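You operate a simulated robot arm through the tools that you are given. There is no shell and no other tool.

You run a simulated robot arm. Do the job below in one go: nothing can be reset, and whatever is moved stays where it is left.

JOB
Mark the red panel's tear in blue, then patch it in red.
Fine: a short chalk line beside the tear, clear of the patch; roll the patch down; chalk and roller go back. Set down upright: blue chalk.

It is judged by the outcome, as a careful person would: the job done as asked, and still so three seconds after it is handed in. It fails if anything else is knocked over, pushed out of place, dropped, spilled or broken.

ROBOT AND FRAMES
A 6-joint arm with a three-finger gripper, fixed in place. Base frame: the origin is at the foot of the arm, x ahead of it, y to its left, z up; the work surface is at about z = 880. Readings come in mm, degrees, newtons and seconds.
Its first joint turns from -166.0 to 166.0 degrees. Payload 4.89 kg.
The tool frame sits at the grasp point between the pads (the TCP): z along the fingers, y along the line on which they close. The tips reach 30 mm beyond it. The gripper opens to 164 mm. The gripper's body begins 125 mm behind the TCP.
Orientation is that of the tool frame in the base frame, as a unit quaternion [x, y, z, w]. With the fingers straight down and closing along the base's y, the tool's x points along the base's -x, its y along +y and its z along -z.

CONTROLS
- The arm moves only by the tool drive_tool. Its argument "deltas" is one flat list of numbers, 7 for each row, row after row: the shift along the tool's x, y, z in cm, then the turn, a rotation vector about the tool's x, y, z in degrees, then the finger opening in cm, from 0 to 16.4. In form: [dx, dy, dz, rx, ry, rz, gripper, dx, dy, dz, rx, ry, rz, gripper, ...]. A call has 1 to 20 rows; each row shifts and turns the commanded pose from where the row before left it, along the tool's axes as they then stand. Each row takes 0.2 s and may step no farther than 50 mm and 8.6 degrees from the row before; otherwise, or with a gripper value out of range, the whole call is refused. A pose out of reach is approached as far as the arm can. The call stops where the force on the tool passes 70 N (or 10 N more than at its start, if that is more) or the arm is blocked; 0.2 s more then pass. The fingers move at their own pace (about 108 mm/s each) and stop on an object; they squeeze with about 24 N. The grip force told is the motor's: it shows also when the fingers shut on nothing. Time passes only in rows, and 0.2 s behind the last, so rows that do not move let the fingers close. It gives the time, the measured TCP pose, the force on the tool (base axes), the opening and the grip force at its end, in the units of the frame above (readings bear some noise), with the torque about the TCP (base axes, N m) and any sound that the robot's microphone picked up, and new pictures: "views" is both (left out), scene, wrist or none.
- Cameras (640 x 400 px; columns grow to the right, rows downward): "scene" is fixed at [39.5, -498.7, 1604.6]; the picture's right is [0.51, -0.86, 0.00], its down [-0.54, -0.32, -0.78] and it looks along [0.67, 0.40, -0.63] (base axes); focal length 317 px, centre (320, 200). "wrist" rides on the gripper at [76, -2, -152] in the tool frame; the picture's right is [0.02, 1.00, 0.00], its down [-0.88, 0.02, -0.47] and it looks along [-0.47, 0.01, 0.88] (tool axes); focal length 247 px, centre (320, 200). There is no depth. A picture from a camera that has moved, and an enlarged one, comes with that camera's place and axes in the base frame and with its lens. The place of the scene camera against the robot may be out by one fixed shift of up to 18 mm in any direction.
- slide_trunk(by): slides the trunk up (or, below 0, down) by that many mm; the arm rides with it, the base frame stays. It gives what a move gives, with no picture.
- close_up(camera, box): a new picture of the part [left, top, right, bottom] of that camera's present view, enlarged. No time passes.
- hand_in(): hands the job in; it is judged then, once.

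Places have to be worked out from the pictures, the camera data and where the tool is seen. Open the gripper and draw the arm clear of the work before you hand the job in, unless the task says otherwise.

The tools are called after ">>>" by a JSON object that holds its "fn" and its "kwargs". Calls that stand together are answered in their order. drive_tool: Moves the arm, as the interface text tells. Its arguments: {"type":"object","properties":{"deltas":{"type":"array","items":{"type":"number"}},"views":{"type":"string","enum":["both","scene","wrist","none"]}},"required":["deltas"]} The other tools are called the same way: slide_trunk (by) slides the trunk up or down; close_up (camera, box) takes an enlarged picture of a part of a camera's view; hand_in () hands the job in.

At the start:

```text
t: 0.0
tool_pos: [607.5, 71.9, 1172.3]
tool_rot: [0.0, 1.0, -0.001, 0.0]
force: [-0.3, 0.0, 0.0]
moment: [0.01, 0.0, -0.02]
gripper_width: 163.9
finger_force: 0.2
trunk travel left (down, up): [-175.0, 215.0]
```

scene: 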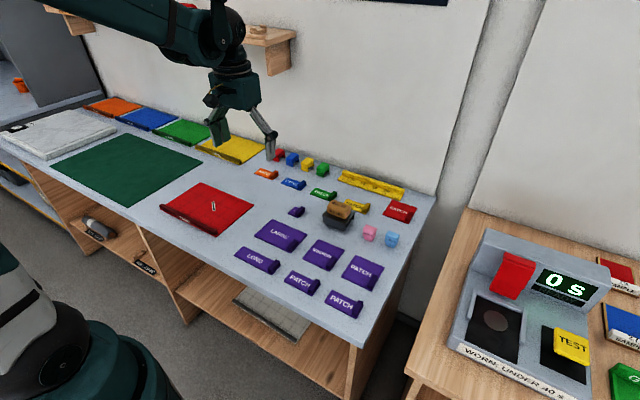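
wrist: 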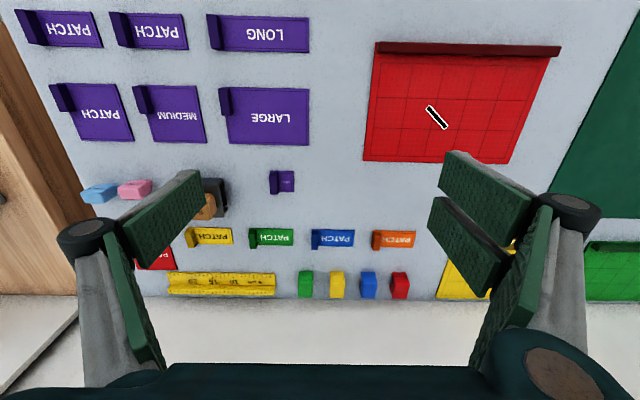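

The pictures show the red panel with its tear, colored patches, chalk blocks, a ruler, and something like a roller. I take close-ups first to identify everything.

>>> {"fn": "close_up", "kwargs": {"camera": "scene", "box": [240, 140, 440, 265]}}

>>> {"fn": "close_up", "kwargs": {"camera": "scene", "box": [440, 210, 640, 400]}}

>>> {"fn": "close_up", "kwargs": {"camera": "wrist", "box": [340, 20, 580, 180]}}

>>> {"fn": "close_up", "kwargs": {"camera": "wrist", "box": [60, 160, 430, 320]}}

>>> {"fn": "close_up", "kwargs": {"camera": "scene", "box": [150, 160, 400, 320]}}

```text
3.20 times, centred on (340, 202) of scene
camera zoom: at [39.5, -498.7, 1604.6], right [0.51, -0.86, 0.0], down [-0.54, -0.32, -0.78], along [0.67, 0.4, -0.63], focal length 1014 px, centre (256, 192)
```

zoom: 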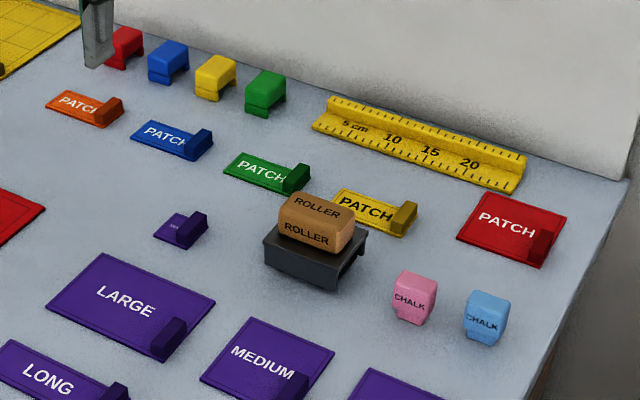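

```text
2.11 times, centred on (540, 305) of scene
camera zoom: at [39.5, -498.7, 1604.6], right [0.51, -0.86, 0.0], down [-0.54, -0.32, -0.78], along [0.67, 0.4, -0.63], focal length 667 px, centre (-143, -21)
```

zoom: 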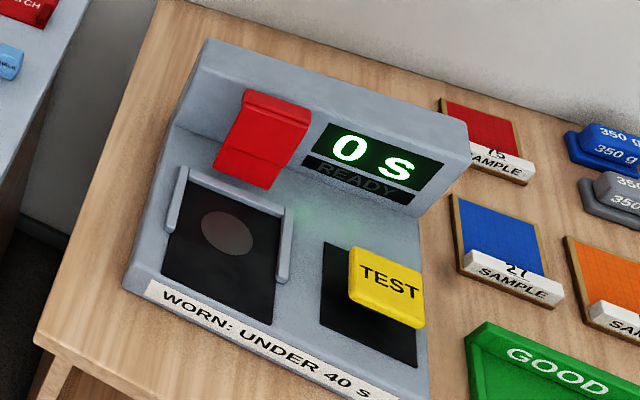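

```text
2.50 times, centred on (460, 100) of wrist
camera zoom: at [531.4, 69.5, 1324.8], right [-0.02, 1.0, 0.0], down [0.88, 0.02, 0.47], along [0.47, 0.01, -0.88], focal length 617 px, centre (-30, 450)
```

zoom: 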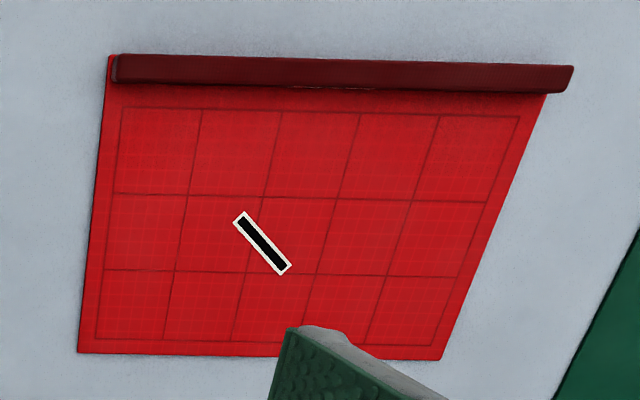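

```text
1.73 times, centred on (245, 240) of wrist
camera zoom: at [531.4, 69.5, 1324.8], right [-0.02, 1.0, 0.0], down [0.88, 0.02, 0.47], along [0.47, 0.01, -0.88], focal length 427 px, centre (450, 131)
```

zoom: 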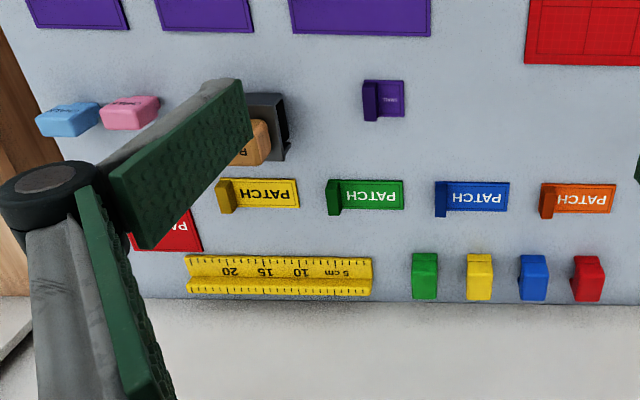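

```text
2.50 times, centred on (275, 240) of scene
camera zoom: at [39.5, -498.7, 1604.6], right [0.51, -0.86, 0.0], down [-0.54, -0.32, -0.78], along [0.67, 0.4, -0.63], focal length 792 px, centre (432, 100)
```

zoom: 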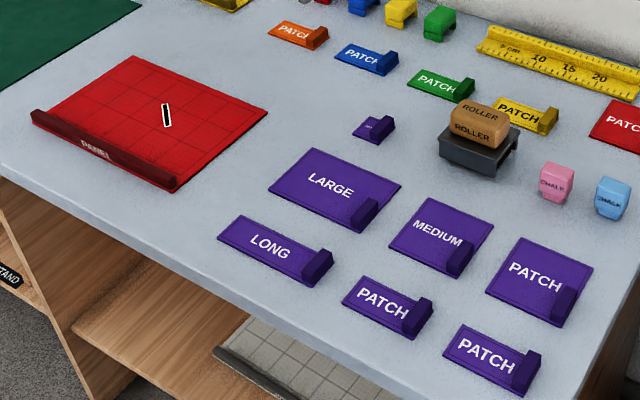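

Pink and light-blue blocks are labelled CHALK, the roller sits on a dark stand, and there is one red PATCH near (895,-310); the tear is around (602,272). I move over the chalk/roller/red patch area for a better view.

>>> {"fn": "drive_tool", "kwargs": {"deltas": [-0.9, -4.6, 0, 0, 0, 0, 16.4, -0.9, -4.6, 0, 0, 0, 0, 16.4, -0.9, -4.6, 0, 0, 0, 0, 16.4, -0.9, -4.6, 0, 0, 0, 0, 16.4, -0.9, -4.6, 0, 0, 0, 0, 16.4, -0.9, -4.6, 0, 0, 0, 0, 16.4, -0.9, -4.6, 0, 0, 0, 0, 16.4, 0, 0, 0, 0, 0, 0, 16.4], "views": "both"}}

```text
t: 1.8
tool_pos: [672.1, -249.6, 1171.8]
tool_rot: [0.0, 1.0, 0.0, 0.0]
force: [1.0, 0.0, -0.6]
moment: [0.04, 0.05, 0.02]
gripper_width: 164.0
finger_force: 0.0
trunk travel left (down, up): [-175.0, 215.0]
camera wrist: at [595.4, -252.3, 1324.4], right [-0.02, 1.0, 0.0], down [0.88, 0.02, 0.47], along [0.47, 0.01, -0.88], focal length 247 px, centre (320, 200)
```

scene: 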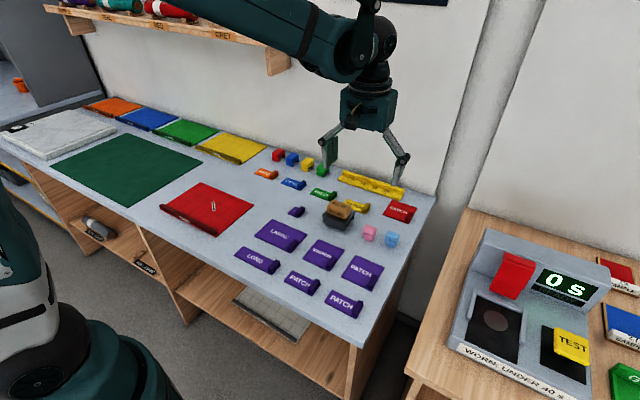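
wrist: 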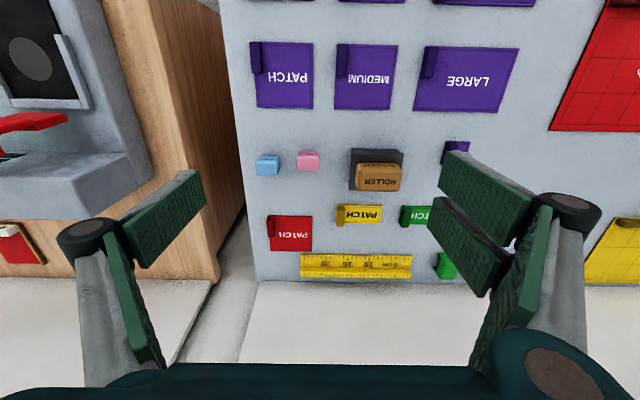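

>>> {"fn": "close_up", "kwargs": {"camera": "wrist", "box": [235, 130, 425, 280]}}

>>> {"fn": "close_up", "kwargs": {"camera": "scene", "box": [310, 165, 420, 255]}}

```text
2.67 times, centred on (330, 205) of wrist
camera zoom: at [595.4, -252.3, 1324.4], right [-0.02, 1.0, 0.0], down [0.88, 0.02, 0.47], along [0.47, 0.01, -0.88], focal length 659 px, centre (293, 187)
```

zoom: 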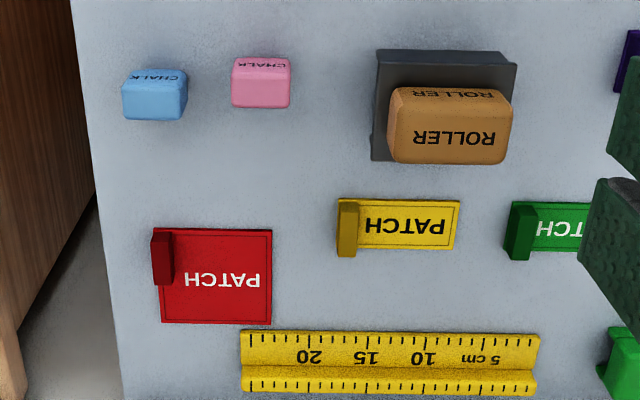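

```text
4.44 times, centred on (365, 210) of scene
camera zoom: at [39.5, -498.7, 1604.6], right [0.51, -0.86, 0.0], down [-0.54, -0.32, -0.78], along [0.67, 0.4, -0.63], focal length 1409 px, centre (120, 156)
```

zoom: 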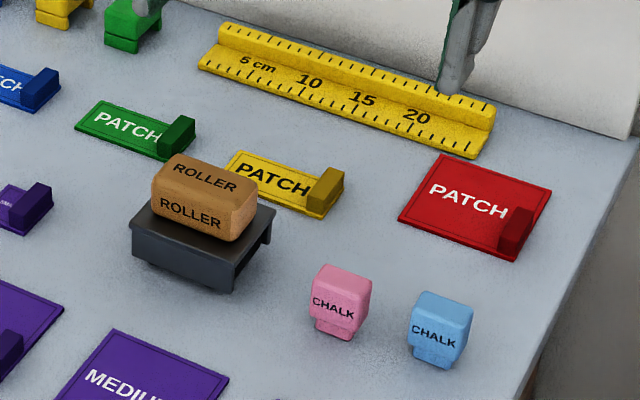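

The red patch is about 92 x 92 mm centred near (917,-310) with a tab on its right edge. I lower and move closer to the roller, chalk and patch to see their shapes better.

>>> {"fn": "drive_tool", "kwargs": {"deltas": [0.5, 0.5, 4.5, 0, 0, 0, 16.4, 0.5, 0.5, 4.5, 0, 0, 0, 16.4, 0, 0, 4, 0, 0, 0, 16.4, 0, 0, 0, 0, 0, 0, 16.4], "views": "wrist"}}

>>> {"fn": "close_up", "kwargs": {"camera": "wrist", "box": [200, 80, 440, 240]}}

```text
t: 2.8
tool_pos: [661.3, -241.0, 1042.9]
tool_rot: [0.0, 1.0, 0.0, 0.001]
force: [1.6, 0.6, 0.5]
moment: [0.02, 0.07, -0.01]
gripper_width: 163.9
finger_force: 0.0
trunk travel left (down, up): [-175.0, 215.0]
camera wrist: at [584.9, -242.0, 1194.8], right [-0.02, 1.0, 0.0], down [0.88, 0.02, 0.47], along [0.47, 0.01, -0.88], focal length 247 px, centre (320, 200)
```

wrist: 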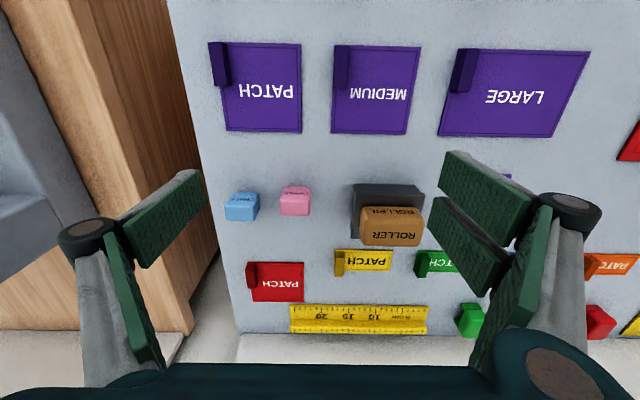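

```text
2.50 times, centred on (320, 160) of wrist
camera zoom: at [584.9, -242.0, 1194.8], right [-0.02, 1.0, 0.0], down [0.88, 0.02, 0.47], along [0.47, 0.01, -0.88], focal length 617 px, centre (320, 300)
```

zoom: 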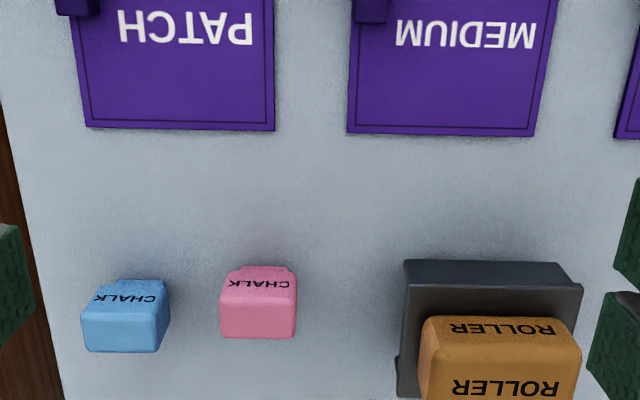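

I zoom tightly from the scene camera onto the chalk and the roller to understand their shapes.

>>> {"fn": "close_up", "kwargs": {"camera": "scene", "box": [355, 215, 405, 250]}}

>>> {"fn": "close_up", "kwargs": {"camera": "scene", "box": [315, 192, 365, 235]}}

>>> {"fn": "close_up", "kwargs": {"camera": "scene", "box": [375, 190, 425, 230]}}

>>> {"fn": "close_up", "kwargs": {"camera": "scene", "box": [155, 170, 265, 245]}}

>>> {"fn": "close_up", "kwargs": {"camera": "wrist", "box": [220, 170, 440, 310]}}

```text
11.43 times, centred on (380, 232) of scene
camera zoom: at [39.5, -498.7, 1604.6], right [0.51, -0.86, 0.0], down [-0.54, -0.32, -0.78], along [0.67, 0.4, -0.63], focal length 3622 px, centre (-366, -171)
```

zoom: 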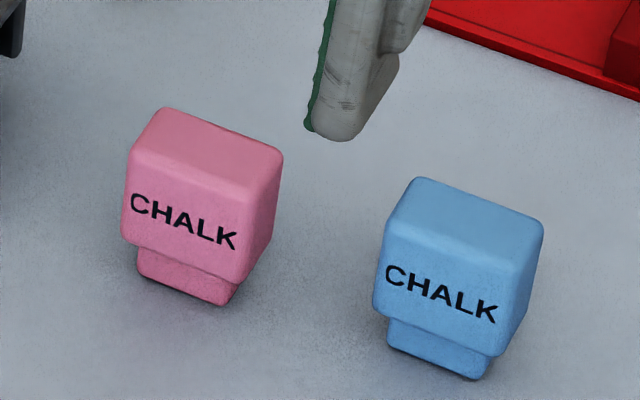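

```text
9.30 times, centred on (340, 214) of scene
camera zoom: at [39.5, -498.7, 1604.6], right [0.51, -0.86, 0.0], down [-0.54, -0.32, -0.78], along [0.67, 0.4, -0.63], focal length 2948 px, centre (134, 74)
```

zoom: 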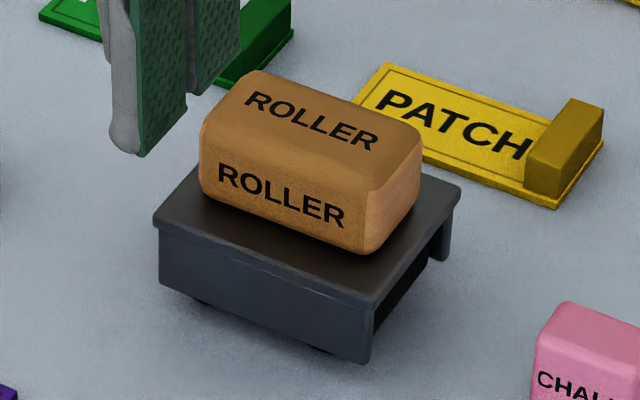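

```text
10.00 times, centred on (400, 210) of scene
camera zoom: at [39.5, -498.7, 1604.6], right [0.51, -0.86, 0.0], down [-0.54, -0.32, -0.78], along [0.67, 0.4, -0.63], focal length 3169 px, centre (-480, 100)
```

zoom: 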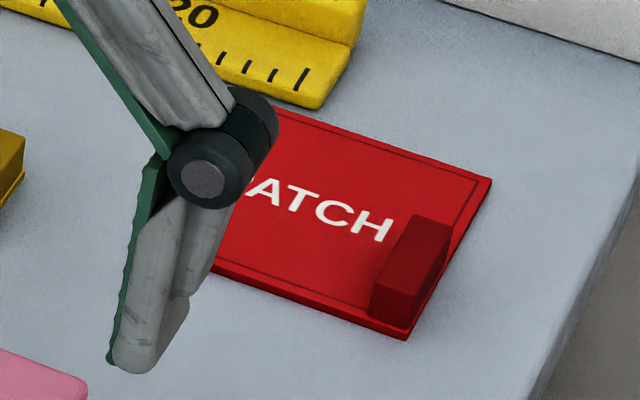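

```text
5.33 times, centred on (210, 208) of scene
camera zoom: at [39.5, -498.7, 1604.6], right [0.51, -0.86, 0.0], down [-0.54, -0.32, -0.78], along [0.67, 0.4, -0.63], focal length 1690 px, centre (907, 160)
```

zoom: 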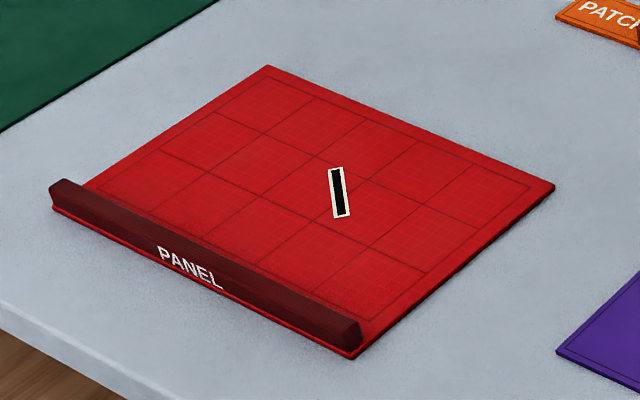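

```text
2.86 times, centred on (330, 240) of wrist
camera zoom: at [584.9, -242.0, 1194.8], right [-0.02, 1.0, 0.0], down [0.88, 0.02, 0.47], along [0.47, 0.01, -0.88], focal length 706 px, centre (291, 86)
```

zoom: 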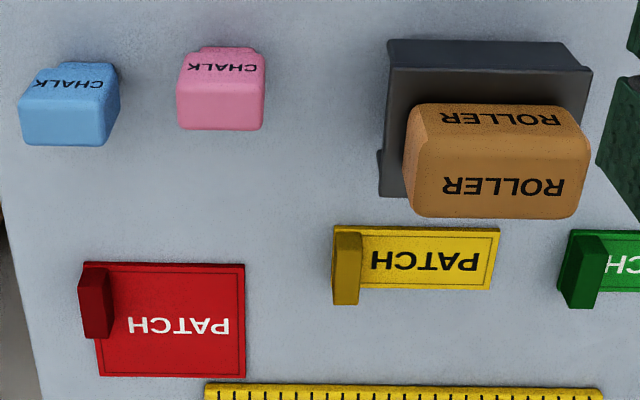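

The chalk has a narrow foot (marking tip) below a wider body; the blue one is at about (755,-341), top z≈914. The roller block sits on its stand, top z≈961 near (748,-152). I now move over the red panel to measure the tear precisely.

>>> {"fn": "drive_tool", "kwargs": {"deltas": [1.01, 4.27, 0, 0, 0, 0, 16.4, 1.01, 4.27, 0, 0, 0, 0, 16.4, 1.01, 4.27, 0, 0, 0, 0, 16.4, 1.01, 4.27, 0, 0, 0, 0, 16.4, 1.01, 4.27, 0, 0, 0, 0, 16.4, 1.01, 4.27, 0, 0, 0, 0, 16.4, 1.01, 4.27, 0, 0, 0, 0, 16.4, 1.01, 4.27, 0, 0, 0, 0, 16.4, 1.01, 4.27, 0, 0, 0, 0, 16.4, 1.01, 4.27, 0, 0, 0, 0, 16.4, 1.01, 4.27, 0, 0, 0, 0, 16.4, 1.01, 4.27, 0, 0, 0, 0, 16.4, 0, 0, 4.3, 0, 0, 0, 16.4, 0, 0, 0, 0, 0, 0, 16.4], "views": "wrist"}}

>>> {"fn": "close_up", "kwargs": {"camera": "wrist", "box": [260, 160, 380, 240]}}

```text
t: 5.8
tool_pos: [540.7, 272.3, 998.7]
tool_rot: [-0.001, 1.0, 0.0, 0.001]
force: [-0.2, 0.1, 0.0]
moment: [-0.05, 0.01, 0.0]
gripper_width: 164.0
finger_force: 0.0
trunk travel left (down, up): [-175.0, 215.0]
camera wrist: at [463.6, 270.3, 1150.5], right [-0.02, 1.0, 0.0], down [0.88, 0.02, 0.47], along [0.47, 0.01, -0.88], focal length 247 px, centre (320, 200)
```

wrist: 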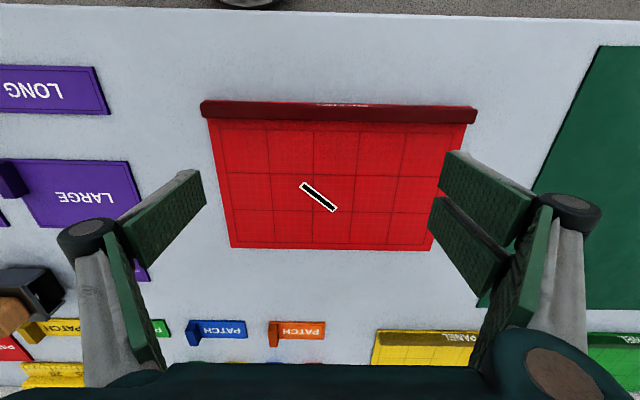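

```text
5.00 times, centred on (320, 200) of wrist
camera zoom: at [463.6, 270.3, 1150.5], right [-0.02, 1.0, 0.0], down [0.88, 0.02, 0.47], along [0.47, 0.01, -0.88], focal length 1235 px, centre (320, 200)
```

zoom: 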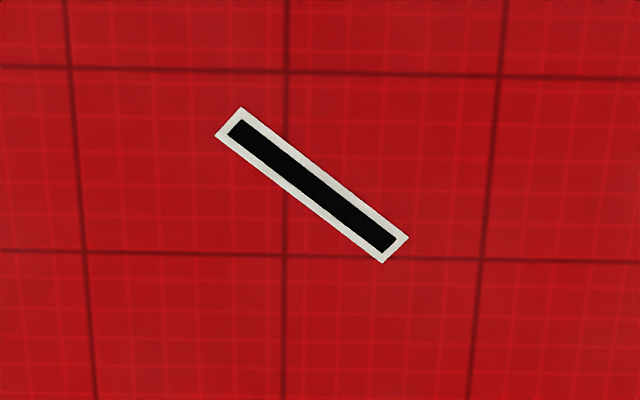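

The tear runs from about (585,251) to (619,292), centre (602,271), ~54 mm long. Now I go back (at safe height) above the blue chalk to look straight at it.

>>> {"fn": "drive_tool", "kwargs": {"deltas": [0, 0, -3.5, 0, 0, 0, 16.4, 0, 0, -3.5, 0, 0, 0, 16.4, -1.53, -4.38, 0, 0, 0, 0, 16.4, -1.53, -4.38, 0, 0, 0, 0, 16.4, -1.53, -4.38, 0, 0, 0, 0, 16.4, -1.53, -4.38, 0, 0, 0, 0, 16.4, -1.53, -4.38, 0, 0, 0, 0, 16.4, -1.53, -4.38, 0, 0, 0, 0, 16.4, -1.53, -4.38, 0, 0, 0, 0, 16.4, -1.53, -4.38, 0, 0, 0, 0, 16.4, -1.53, -4.38, 0, 0, 0, 0, 16.4, -1.53, -4.38, 0, 0, 0, 0, 16.4, -1.53, -4.38, 0, 0, 0, 0, 16.4, -1.53, -4.38, 0, 0, 0, 0, 16.4, -1.53, -4.38, 0, 0, 0, 0, 16.4, -1.53, -4.38, 0, 0, 0, 0, 16.4, 0, 0, 0, 0, 0, 0, 16.4], "views": "wrist"}}

>>> {"fn": "close_up", "kwargs": {"camera": "wrist", "box": [260, 110, 420, 210]}}

```text
t: 9.4
tool_pos: [754.5, -342.4, 1070.7]
tool_rot: [0.0, 1.0, 0.0, 0.0]
force: [0.7, 0.4, -1.1]
moment: [0.06, 0.08, 0.03]
gripper_width: 164.3
finger_force: 0.1
trunk travel left (down, up): [-175.0, 215.0]
camera wrist: at [677.8, -343.8, 1222.9], right [-0.02, 1.0, 0.0], down [0.88, 0.02, 0.47], along [0.47, 0.01, -0.88], focal length 247 px, centre (320, 200)
```

wrist: 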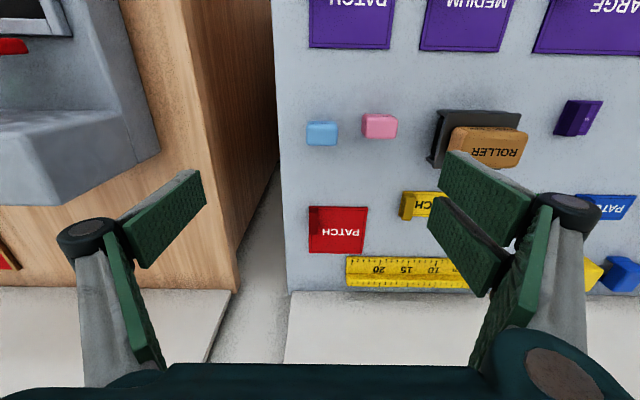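

```text
4.00 times, centred on (340, 160) of wrist
camera zoom: at [677.8, -343.8, 1222.9], right [-0.02, 1.0, 0.0], down [0.88, 0.02, 0.47], along [0.47, 0.01, -0.88], focal length 988 px, centre (240, 360)
```

zoom: 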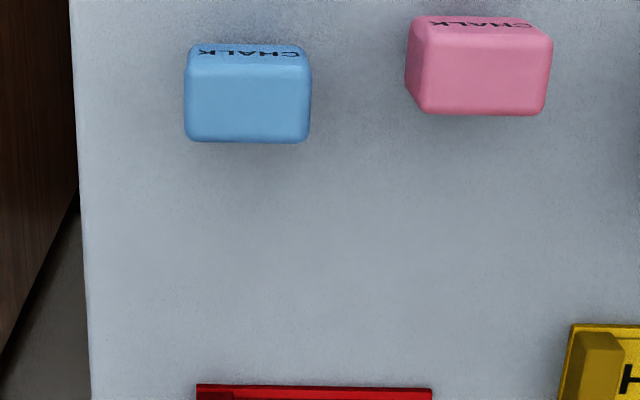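

Blue chalk's top is centred near (752,-340), 39 mm wide in y, with the pink chalk about 31 mm away. I align, narrow the gripper to 60 mm and descend part way to check.

>>> {"fn": "drive_tool", "kwargs": {"deltas": [0.25, 0.2, 0, 0, 0, 0, 6.0, 0, 0, 0, 0, 0, 0, 6.0, 0, 0, 4, 0, 0, 0, 6.0, 0, 0, 4, 0, 0, 0, 6.0, 0, 0, 3, 0, 0, 0, 6.0, 0, 0, 0, 0, 0, 0, 6.0], "views": "both"}}

>>> {"fn": "close_up", "kwargs": {"camera": "wrist", "box": [240, 60, 440, 200]}}

>>> {"fn": "close_up", "kwargs": {"camera": "scene", "box": [345, 195, 425, 255]}}

```text
t: 10.8
tool_pos: [752.3, -340.2, 960.6]
tool_rot: [0.0, 1.0, 0.0, 0.0]
force: [0.2, 0.5, -0.3]
moment: [0.03, 0.05, -0.01]
gripper_width: 59.8
finger_force: 0.1
trunk travel left (down, up): [-175.0, 215.0]
camera wrist: at [675.9, -341.6, 1111.2], right [-0.02, 1.0, 0.0], down [0.88, 0.02, 0.47], along [0.47, 0.01, -0.88], focal length 247 px, centre (320, 200)
```

scene: 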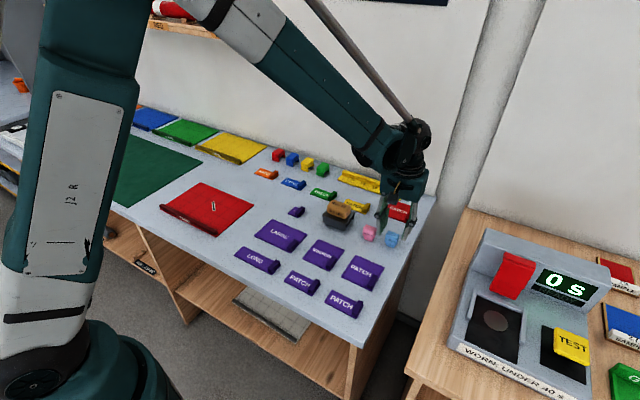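
wrist: 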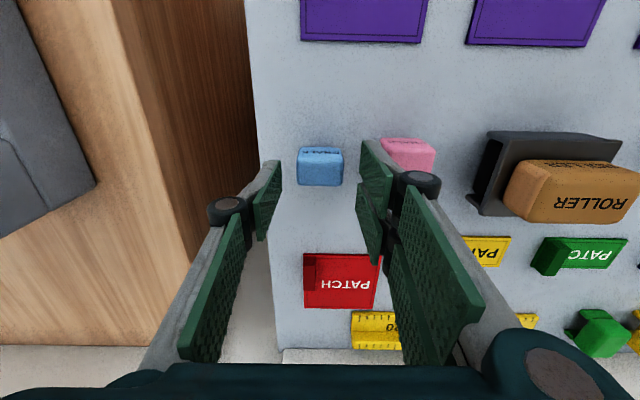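

```text
2.86 times, centred on (340, 130) of wrist
camera zoom: at [675.9, -341.6, 1111.2], right [-0.02, 1.0, 0.0], down [0.88, 0.02, 0.47], along [0.47, 0.01, -0.88], focal length 706 px, centre (263, 400)
```

zoom: 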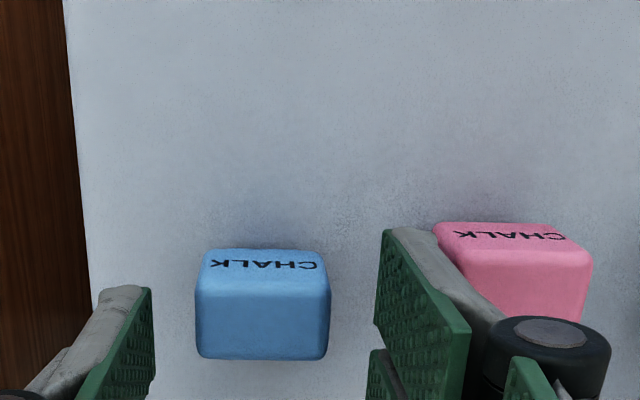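

```text
6.67 times, centred on (385, 225) of scene
camera zoom: at [39.5, -498.7, 1604.6], right [0.51, -0.86, 0.0], down [-0.54, -0.32, -0.78], along [0.67, 0.4, -0.63], focal length 2113 px, centre (-113, 33)
```

zoom: 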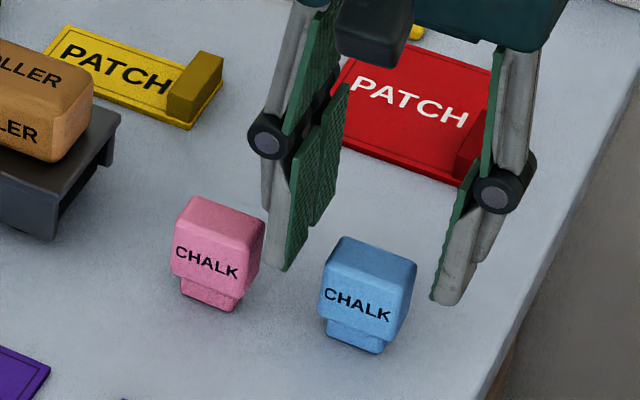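

The fingers straddle the blue chalk evenly and clear the pink one. I descend to TCP z≈918 and close on the chalk body.

>>> {"fn": "drive_tool", "kwargs": {"deltas": [0, 0, 2.5, 0, 0, 0, 6.0, 0, 0, 1.7, 0, 0, 0, 6.0, 0, 0, 0, 0, 0, 0, 6.0], "views": "wrist"}}

>>> {"fn": "close_up", "kwargs": {"camera": "scene", "box": [345, 195, 425, 255]}}

```text
t: 11.6
tool_pos: [752.7, -339.8, 917.2]
tool_rot: [-0.001, 1.0, 0.0, 0.0]
force: [0.1, 0.2, 0.0]
moment: [0.02, 0.06, -0.01]
gripper_width: 59.8
finger_force: 0.0
trunk travel left (down, up): [-175.0, 215.0]
camera wrist: at [675.7, -341.1, 1069.0], right [-0.02, 1.0, 0.0], down [0.88, 0.02, 0.47], along [0.47, 0.01, -0.88], focal length 247 px, centre (320, 200)
```

wrist: 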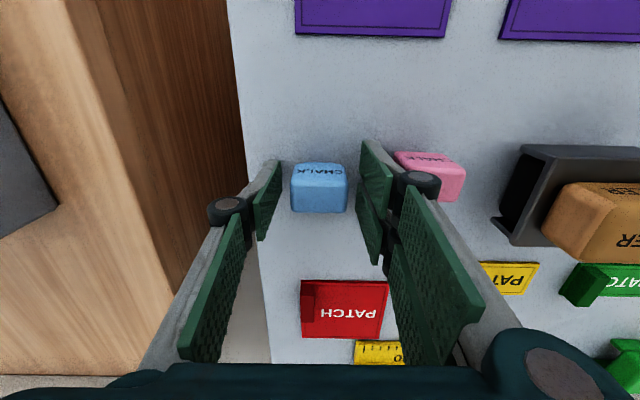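

```text
6.67 times, centred on (385, 225) of scene
camera zoom: at [39.5, -498.7, 1604.6], right [0.51, -0.86, 0.0], down [-0.54, -0.32, -0.78], along [0.67, 0.4, -0.63], focal length 2113 px, centre (-113, 33)
```

zoom: 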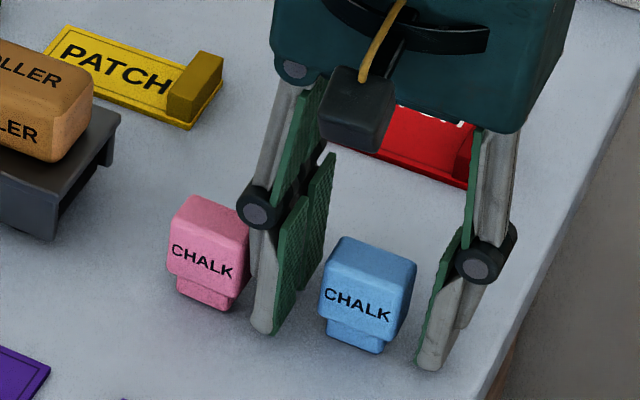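

The fingers bracket the chalk with no contact so far. I close gently on it.

>>> {"fn": "drive_tool", "kwargs": {"deltas": [0, 0, 0, 0, 0, 0, 4.5, 0, 0, 0, 0, 0, 0, 3.8, 0, 0, 0, 0, 0, 0, 3.0, 0, 0, 0, 0, 0, 0, 3.0], "views": "wrist"}}

>>> {"fn": "close_up", "kwargs": {"camera": "scene", "box": [345, 195, 425, 255]}}

```text
t: 12.6
tool_pos: [752.5, -339.2, 917.2]
tool_rot: [0.0, 1.0, 0.0, 0.0]
force: [0.3, -0.1, -0.2]
moment: [0.01, 0.02, 0.03]
gripper_width: 37.1
finger_force: 23.7
trunk travel left (down, up): [-175.0, 215.0]
camera wrist: at [675.5, -341.0, 1069.3], right [-0.02, 1.0, 0.0], down [0.88, 0.02, 0.47], along [0.47, 0.01, -0.88], focal length 247 px, centre (320, 200)
```

wrist: 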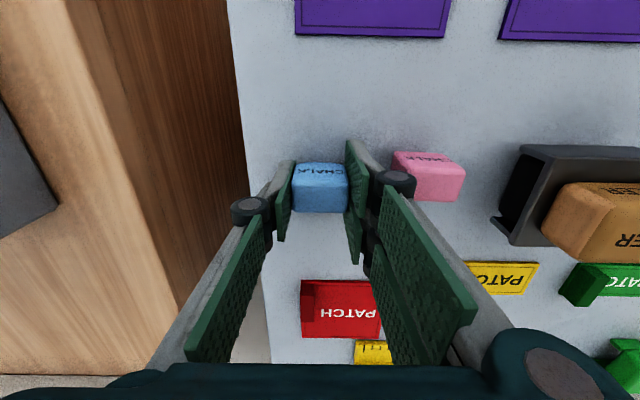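

```text
6.67 times, centred on (385, 225) of scene
camera zoom: at [39.5, -498.7, 1604.6], right [0.51, -0.86, 0.0], down [-0.54, -0.32, -0.78], along [0.67, 0.4, -0.63], focal length 2113 px, centre (-113, 33)
```

zoom: 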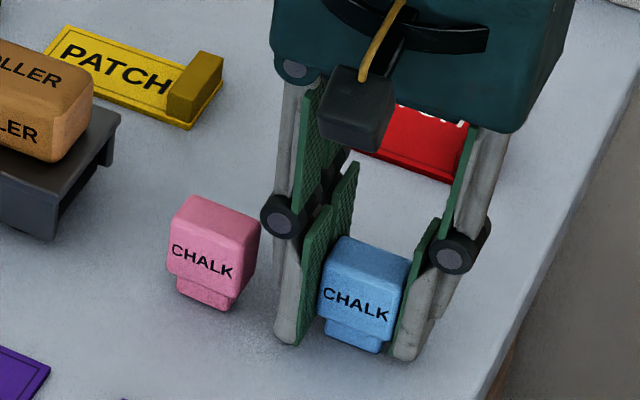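

The chalk is gripped (37 mm). I lift it straight up.

>>> {"fn": "drive_tool", "kwargs": {"deltas": [0, 0, -1, 0, 0, 0, 3.0, 0, 0, -3, 0, 0, 0, 3.0, 0, 0, -4, 0, 0, 0, 3.0, 0, 0, -4.3, 0, 0, 0, 3.0, 0, 0, 0, 0, 0, 0, 3.0], "views": "both"}}

>>> {"fn": "close_up", "kwargs": {"camera": "scene", "box": [345, 165, 425, 255]}}

```text
t: 13.8
tool_pos: [750.9, -338.4, 1040.8]
tool_rot: [0.0, 1.0, 0.0, -0.001]
force: [-1.0, -0.4, -0.4]
moment: [-0.02, -0.06, -0.01]
gripper_width: 36.6
finger_force: 24.1
trunk travel left (down, up): [-175.0, 215.0]
camera wrist: at [675.3, -340.7, 1192.9], right [-0.02, 1.0, 0.0], down [0.88, 0.02, 0.47], along [0.47, 0.01, -0.88], focal length 247 px, centre (320, 200)
```

scene: 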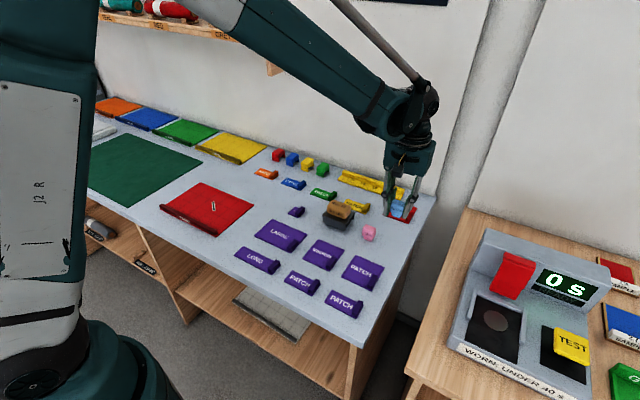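
wrist: 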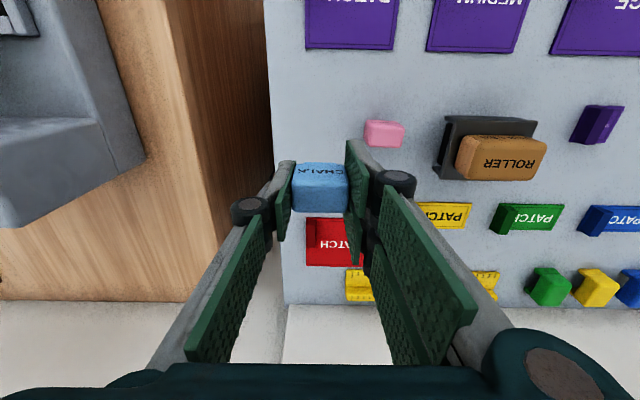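

```text
4.44 times, centred on (385, 210) of scene
camera zoom: at [39.5, -498.7, 1604.6], right [0.51, -0.86, 0.0], down [-0.54, -0.32, -0.78], along [0.67, 0.4, -0.63], focal length 1409 px, centre (31, 156)
```

zoom: 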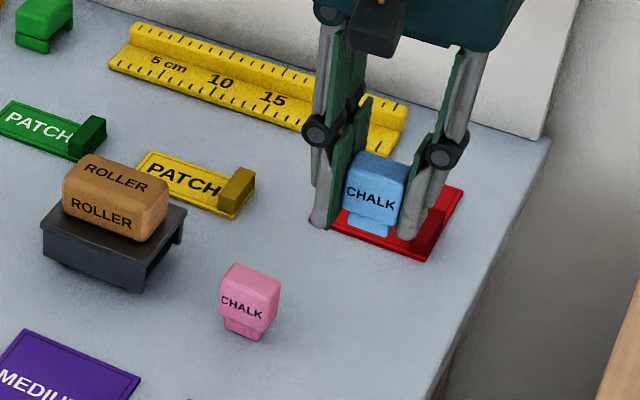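

Chalk is securely held, its foot 37 mm below the TCP. I carry it over to the panel at safe height, to a start point beside the tear on its +y side (x≈582, y≈332).

>>> {"fn": "drive_tool", "kwargs": {"deltas": [1.126, 4.47, 0, 0, 0, 0, 3.0, 1.126, 4.47, 0, 0, 0, 0, 3.0, 1.126, 4.47, 0, 0, 0, 0, 3.0, 1.126, 4.47, 0, 0, 0, 0, 3.0, 1.126, 4.47, 0, 0, 0, 0, 3.0, 1.126, 4.47, 0, 0, 0, 0, 3.0, 1.126, 4.47, 0, 0, 0, 0, 3.0, 1.126, 4.47, 0, 0, 0, 0, 3.0, 1.126, 4.47, 0, 0, 0, 0, 3.0, 1.126, 4.47, 0, 0, 0, 0, 3.0, 1.126, 4.47, 0, 0, 0, 0, 3.0, 1.126, 4.47, 0, 0, 0, 0, 3.0, 1.126, 4.47, 0, 0, 0, 0, 3.0, 1.126, 4.47, 0, 0, 0, 0, 3.0, 1.126, 4.47, 0, 0, 0, 0, 3.0, 0, 0, 0, 0, 0, 0, 3.0], "views": "both"}}

```text
t: 17.2
tool_pos: [581.5, 330.9, 1041.6]
tool_rot: [0.0, 1.0, 0.0, 0.0]
force: [0.2, -0.3, -1.2]
moment: [-0.03, -0.02, 0.01]
gripper_width: 36.7
finger_force: 24.0
trunk travel left (down, up): [-175.0, 215.0]
camera wrist: at [505.1, 329.4, 1193.1], right [-0.02, 1.0, 0.0], down [0.88, 0.02, 0.47], along [0.47, 0.01, -0.88], focal length 247 px, centre (320, 200)
```

scene: 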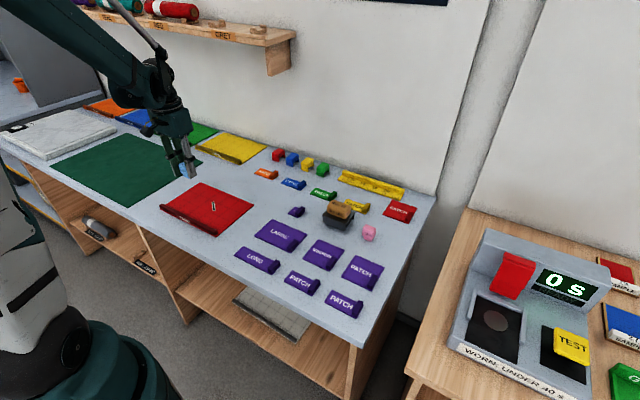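
wrist: 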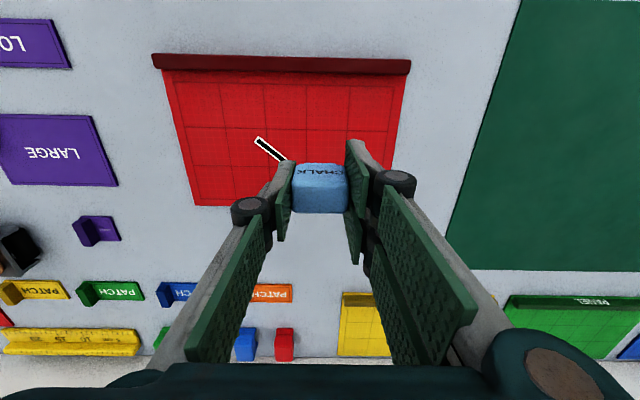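

I'm above the start point. I rotate the tool 90° about its axis so the chalk's long side lies along the stroke direction (x), giving a narrow line.

>>> {"fn": "drive_tool", "kwargs": {"deltas": [0, 0, 0, 0, 0, 8.18182, 3.0, 0, 0, 0, 0, 0, 8.18182, 3.0, 0, 0, 0, 0, 0, 8.18182, 3.0, 0, 0, 0, 0, 0, 8.18182, 3.0, 0, 0, 0, 0, 0, 8.18182, 3.0, 0, 0, 0, 0, 0, 8.18182, 3.0, 0, 0, 0, 0, 0, 8.18182, 3.0, 0, 0, 0, 0, 0, 8.18182, 3.0, 0, 0, 0, 0, 0, 8.18182, 3.0, 0, 0, 0, 0, 0, 8.18182, 3.0, 0, 0, 0, 0, 0, 8.18182, 3.0, 0, 0, 0, 0, 0, 0, 3.0], "views": "both"}}

```text
t: 19.8
tool_pos: [581.5, 330.3, 1042.6]
tool_rot: [0.706, 0.708, 0.0, 0.0]
force: [-0.9, 0.3, -0.1]
moment: [0.0, -0.02, -0.01]
gripper_width: 36.9
finger_force: 24.3
trunk travel left (down, up): [-175.0, 215.0]
camera wrist: at [579.8, 407.0, 1192.7], right [1.0, 0.02, 0.0], down [0.02, -0.88, 0.47], along [0.01, -0.47, -0.88], focal length 247 px, centre (320, 200)
```

scene: 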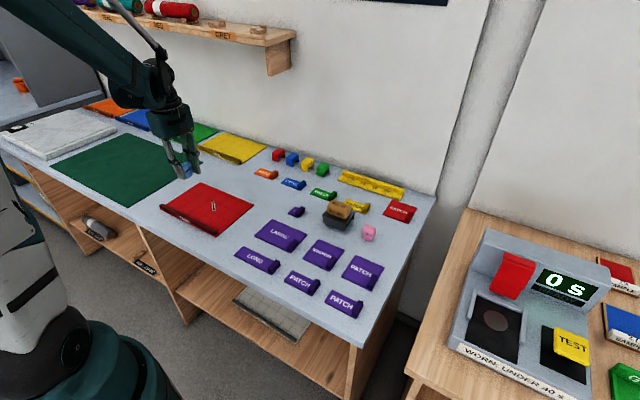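
wrist: 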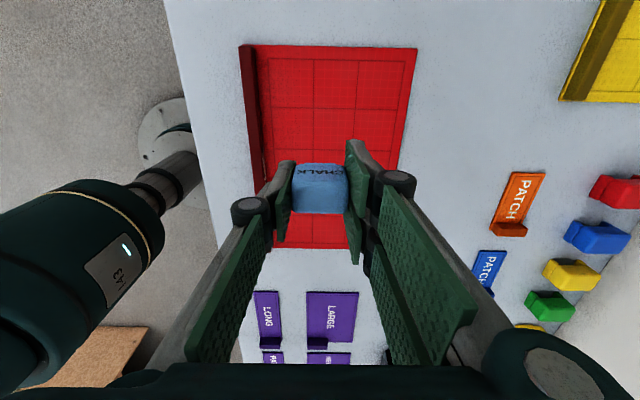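

Rotated cleanly. I descend so the foot is about 9 mm above the panel.

>>> {"fn": "drive_tool", "kwargs": {"deltas": [0.15, 0, 4, 0, 0, 0, 3.0, 0, 0, 4, 0, 0, 0, 3.0, 0, 0, 2.2, 0, 0, 0, 3.0, 0, 0, 1.0, 0, 0, 0, 3.0, 0, 0, 0, 0, 0, 0, 3.0], "views": "scene"}}

>>> {"fn": "close_up", "kwargs": {"camera": "scene", "box": [150, 150, 270, 240]}}

```text
t: 21.0
tool_pos: [582.1, 332.3, 928.2]
tool_rot: [0.706, 0.708, 0.0, 0.0]
force: [-0.3, -0.3, -0.8]
moment: [-0.06, 0.03, -0.01]
gripper_width: 37.1
finger_force: 23.6
trunk travel left (down, up): [-175.0, 215.0]
```

scene: 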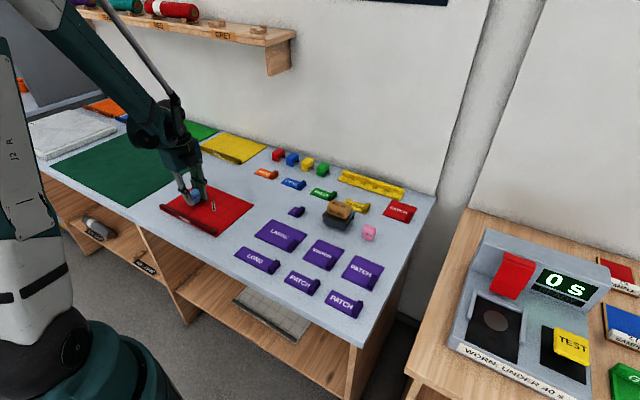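

```text
4.44 times, centred on (210, 195) of scene
camera zoom: at [39.5, -498.7, 1604.6], right [0.51, -0.86, 0.0], down [-0.54, -0.32, -0.78], along [0.67, 0.4, -0.63], focal length 1409 px, centre (809, 222)
```

zoom: 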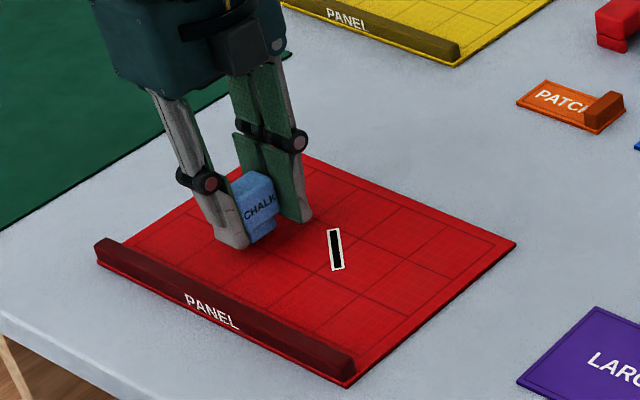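

The chalk hovers about 7 mm above the panel, beside the tear. I lower in small steps watching force.

>>> {"fn": "drive_tool", "kwargs": {"deltas": [0, 0, 0.2, 0, 0, 0, 3.0, 0, 0, 0.2, 0, 0, 0, 3.0, 0, 0, 0, 0, 0, 0, 3.0], "views": "none"}}

```text
t: 21.8
tool_pos: [582.0, 332.4, 923.1]
tool_rot: [0.706, 0.708, 0.0, 0.001]
force: [0.1, -0.9, -1.9]
moment: [0.01, 0.03, 0.01]
gripper_width: 36.6
finger_force: 24.2
trunk travel left (down, up): [-175.0, 215.0]
```

>>> {"fn": "drive_tool", "kwargs": {"deltas": [0, 0, 0.1, 0, 0, 0, 3.0, 0, 0, 0, 0, 0, 0, 3.0], "views": "none"}}

```text
t: 22.4
tool_pos: [581.9, 332.2, 923.1]
tool_rot: [0.706, 0.708, 0.0, 0.0]
force: [-0.1, -0.7, -0.9]
moment: [-0.03, 0.0, 0.02]
gripper_width: 36.9
finger_force: 24.2
trunk travel left (down, up): [-175.0, 215.0]
```

No contact yet (force within noise); continuing down by 1 mm steps.

>>> {"fn": "drive_tool", "kwargs": {"deltas": [0, 0, 0.1, 0, 0, 0, 3.0, 0, 0, 0, 0, 0, 0, 3.0], "views": "none"}}

```text
t: 23.0
tool_pos: [581.1, 333.0, 923.3]
tool_rot: [0.707, 0.707, -0.001, 0.0]
force: [0.9, 0.6, -0.6]
moment: [-0.01, 0.01, 0.01]
gripper_width: 37.1
finger_force: 23.8
trunk travel left (down, up): [-175.0, 215.0]
```

Still free. Another 1 mm.

>>> {"fn": "drive_tool", "kwargs": {"deltas": [0, 0, 0.1, 0, 0, 0, 3.0, 0, 0, 0, 0, 0, 0, 3.0], "views": "none"}}

```text
t: 23.6
tool_pos: [580.5, 331.2, 922.3]
tool_rot: [0.706, 0.708, 0.0, 0.0]
force: [0.5, -1.1, 9.6]
moment: [0.0, -0.01, -0.04]
gripper_width: 36.8
finger_force: 24.1
trunk travel left (down, up): [-175.0, 215.0]
```

Contact with about 10 N. I draw slowly along +x (tool +y) for the first 10 mm and check that the panel stays put.

>>> {"fn": "drive_tool", "kwargs": {"deltas": [0, 0.5, 0, 0, 0, 0, 3.0, 0, 0.5, 0, 0, 0, 0, 3.0], "views": "scene"}}

>>> {"fn": "close_up", "kwargs": {"camera": "scene", "box": [150, 150, 270, 240]}}

```text
t: 24.2
tool_pos: [590.8, 333.4, 922.1]
tool_rot: [0.706, 0.708, -0.001, 0.0]
force: [-3.6, -0.4, 12.9]
moment: [-0.02, 0.18, 0.02]
gripper_width: 37.0
finger_force: 23.6
trunk travel left (down, up): [-175.0, 215.0]
```

scene: 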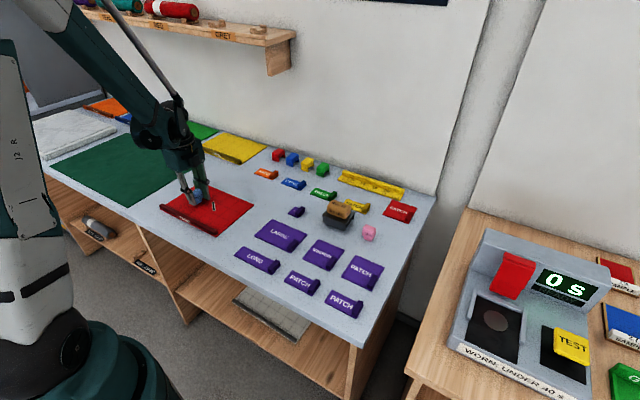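

```text
4.44 times, centred on (210, 195) of scene
camera zoom: at [39.5, -498.7, 1604.6], right [0.51, -0.86, 0.0], down [-0.54, -0.32, -0.78], along [0.67, 0.4, -0.63], focal length 1409 px, centre (809, 222)
```

zoom: 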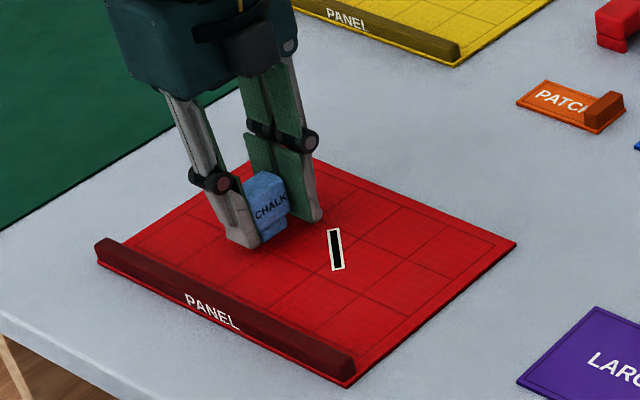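

The panel has not moved and the chalk is sliding on it with ~13 N. I continue the stroke another 30 mm.

>>> {"fn": "drive_tool", "kwargs": {"deltas": [0, 0.5, 0, 0, 0, 0, 3.0, 0, 0.5, 0, 0, 0, 0, 3.0, 0, 0.5, 0, 0, 0, 0, 3.0, 0, 0.5, 0, 0, 0, 0, 3.0, 0, 0.5, 0, 0, 0, 0, 3.0, 0, 0.5, 0, 0, 0, 0, 3.0], "views": "none"}}

```text
t: 25.6
tool_pos: [621.0, 333.1, 922.0]
tool_rot: [0.706, 0.708, 0.0, 0.0]
force: [-2.1, 0.1, 8.4]
moment: [0.0, 0.05, 0.0]
gripper_width: 36.7
finger_force: 24.0
trunk travel left (down, up): [-175.0, 215.0]
```

Stroke done from x≈581 to 621 at y≈332. I lift the chalk straight up and look at the result.

>>> {"fn": "drive_tool", "kwargs": {"deltas": [0, 0, -1.0, 0, 0, 0, 3.0, 0, 0, -3, 0, 0, 0, 3.0, 0, 0, -4, 0, 0, 0, 3.0, 0, 0, -4, 0, 0, 0, 3.0, 0, 0, 0, 0, 0, 0, 3.0], "views": "both"}}

>>> {"fn": "close_up", "kwargs": {"camera": "scene", "box": [150, 150, 270, 240]}}

```text
t: 26.8
tool_pos: [622.2, 332.0, 1042.0]
tool_rot: [0.707, 0.708, -0.001, 0.0]
force: [-0.2, -0.3, -1.1]
moment: [0.02, -0.08, -0.03]
gripper_width: 36.8
finger_force: 24.2
trunk travel left (down, up): [-175.0, 215.0]
camera wrist: at [619.4, 408.7, 1194.1], right [1.0, 0.02, 0.0], down [0.02, -0.88, 0.47], along [0.01, -0.47, -0.88], focal length 247 px, centre (320, 200)
```

scene: 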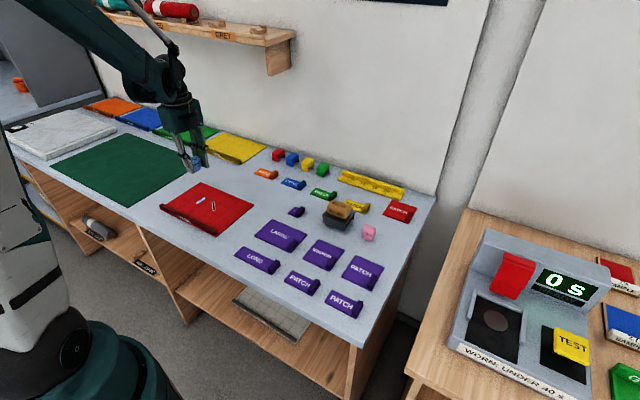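
wrist: 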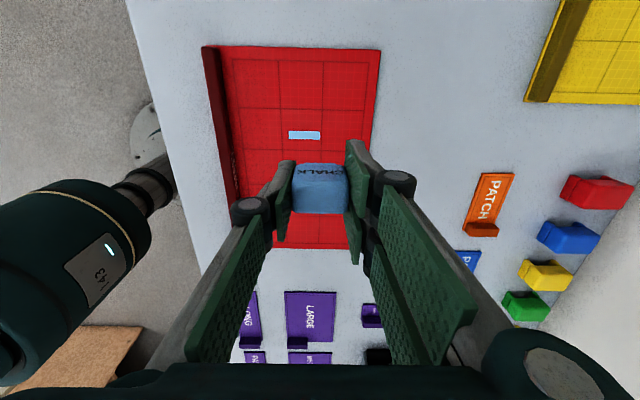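

```text
4.44 times, centred on (210, 195) of scene
camera zoom: at [39.5, -498.7, 1604.6], right [0.51, -0.86, 0.0], down [-0.54, -0.32, -0.78], along [0.67, 0.4, -0.63], focal length 1409 px, centre (809, 222)
```

zoom: 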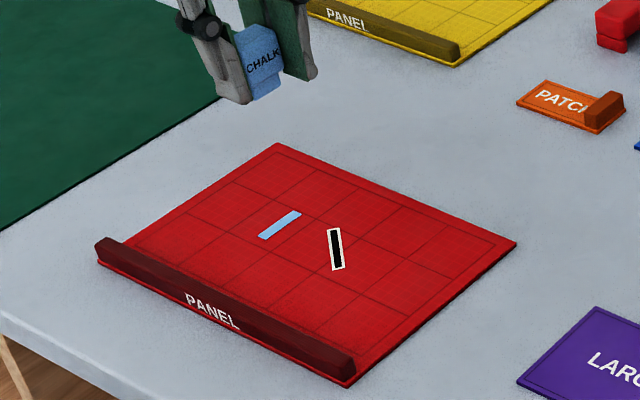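

A neat short blue line is on the panel beside the tear. Now I rotate back −90° and carry the chalk back to its original spot.

>>> {"fn": "drive_tool", "kwargs": {"deltas": [0, 0, 0, 0, 0, -8.18182, 3.0, 0, 0, 0, 0, 0, -8.18182, 3.0, 0, 0, 0, 0, 0, -8.18182, 3.0, 0, 0, 0, 0, 0, -8.18182, 3.0, 0, 0, 0, 0, 0, -8.18182, 3.0, 0, 0, 0, 0, 0, -8.18182, 3.0, 0, 0, 0, 0, 0, -8.18182, 3.0, 0, 0, 0, 0, 0, -8.18182, 3.0, 0, 0, 0, 0, 0, -8.18182, 3.0, 0, 0, 0, 0, 0, -8.18182, 3.0, 0, 0, 0, 0, 0, -8.18182, 3.0, 0, 0, 0, 0, 0, 0, 3.0], "views": "wrist"}}

>>> {"fn": "drive_tool", "kwargs": {"deltas": [-0.8593, -4.48, 0, 0, 0, 0, 3.0, -0.8593, -4.48, 0, 0, 0, 0, 3.0, -0.8593, -4.48, 0, 0, 0, 0, 3.0, -0.8593, -4.48, 0, 0, 0, 0, 3.0, -0.8593, -4.48, 0, 0, 0, 0, 3.0, -0.8593, -4.48, 0, 0, 0, 0, 3.0, -0.8593, -4.48, 0, 0, 0, 0, 3.0, -0.8593, -4.48, 0, 0, 0, 0, 3.0, -0.8593, -4.48, 0, 0, 0, 0, 3.0, -0.8593, -4.48, 0, 0, 0, 0, 3.0, -0.8593, -4.48, 0, 0, 0, 0, 3.0, -0.8593, -4.48, 0, 0, 0, 0, 3.0, -0.8593, -4.48, 0, 0, 0, 0, 3.0, -0.8593, -4.48, 0, 0, 0, 0, 3.0, -0.8593, -4.48, 0, 0, 0, 0, 3.0, 0, 0, 0, 0, 0, 0, 3.0], "views": "both"}}

```text
t: 29.4
tool_pos: [621.3, 333.6, 1041.5]
tool_rot: [-0.001, 1.0, 0.0, 0.0]
force: [0.2, 0.8, -0.7]
moment: [0.01, 0.0, -0.03]
gripper_width: 37.0
finger_force: 23.4
trunk travel left (down, up): [-175.0, 215.0]
camera wrist: at [545.2, 330.5, 1193.8], right [-0.02, 1.0, 0.0], down [0.88, 0.02, 0.47], along [0.47, 0.01, -0.88], focal length 247 px, centre (320, 200)
```

wrist: 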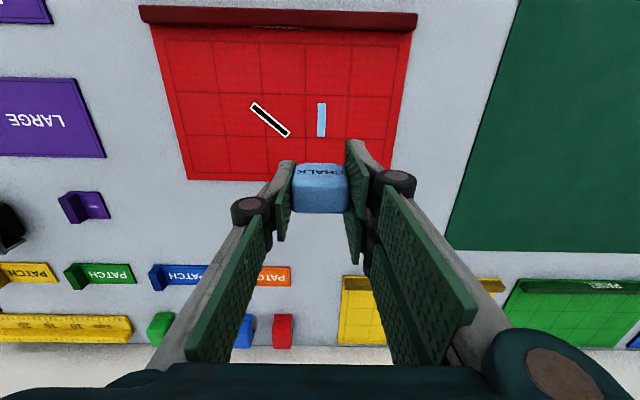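

```text
t: 32.8
tool_pos: [750.4, -340.5, 1041.6]
tool_rot: [0.0, 1.0, 0.0, 0.0]
force: [0.4, -0.9, -0.9]
moment: [0.03, 0.03, -0.02]
gripper_width: 36.6
finger_force: 23.6
trunk travel left (down, up): [-175.0, 215.0]
camera wrist: at [674.5, -342.3, 1193.5], right [-0.02, 1.0, 0.0], down [0.88, 0.02, 0.47], along [0.47, 0.01, -0.88], focal length 247 px, centre (320, 200)
```

scene: 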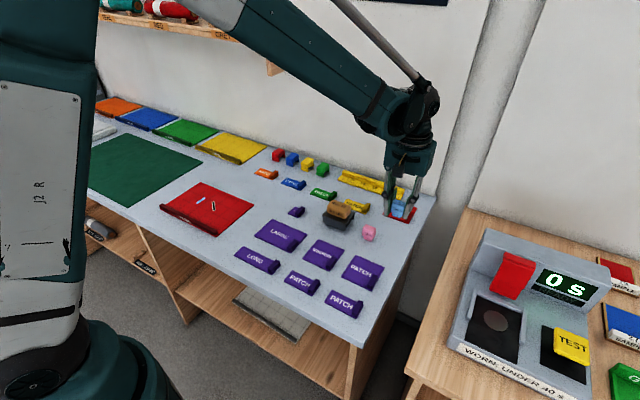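
wrist: 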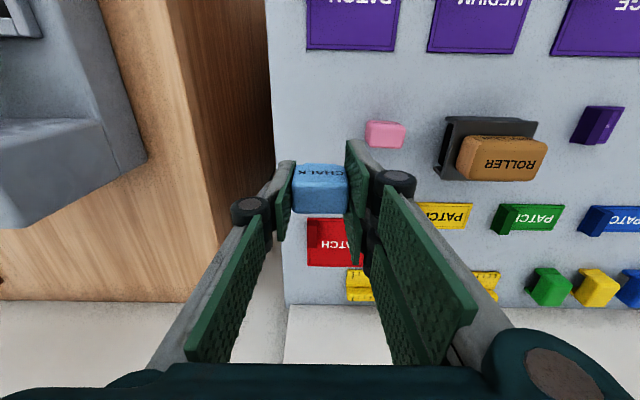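

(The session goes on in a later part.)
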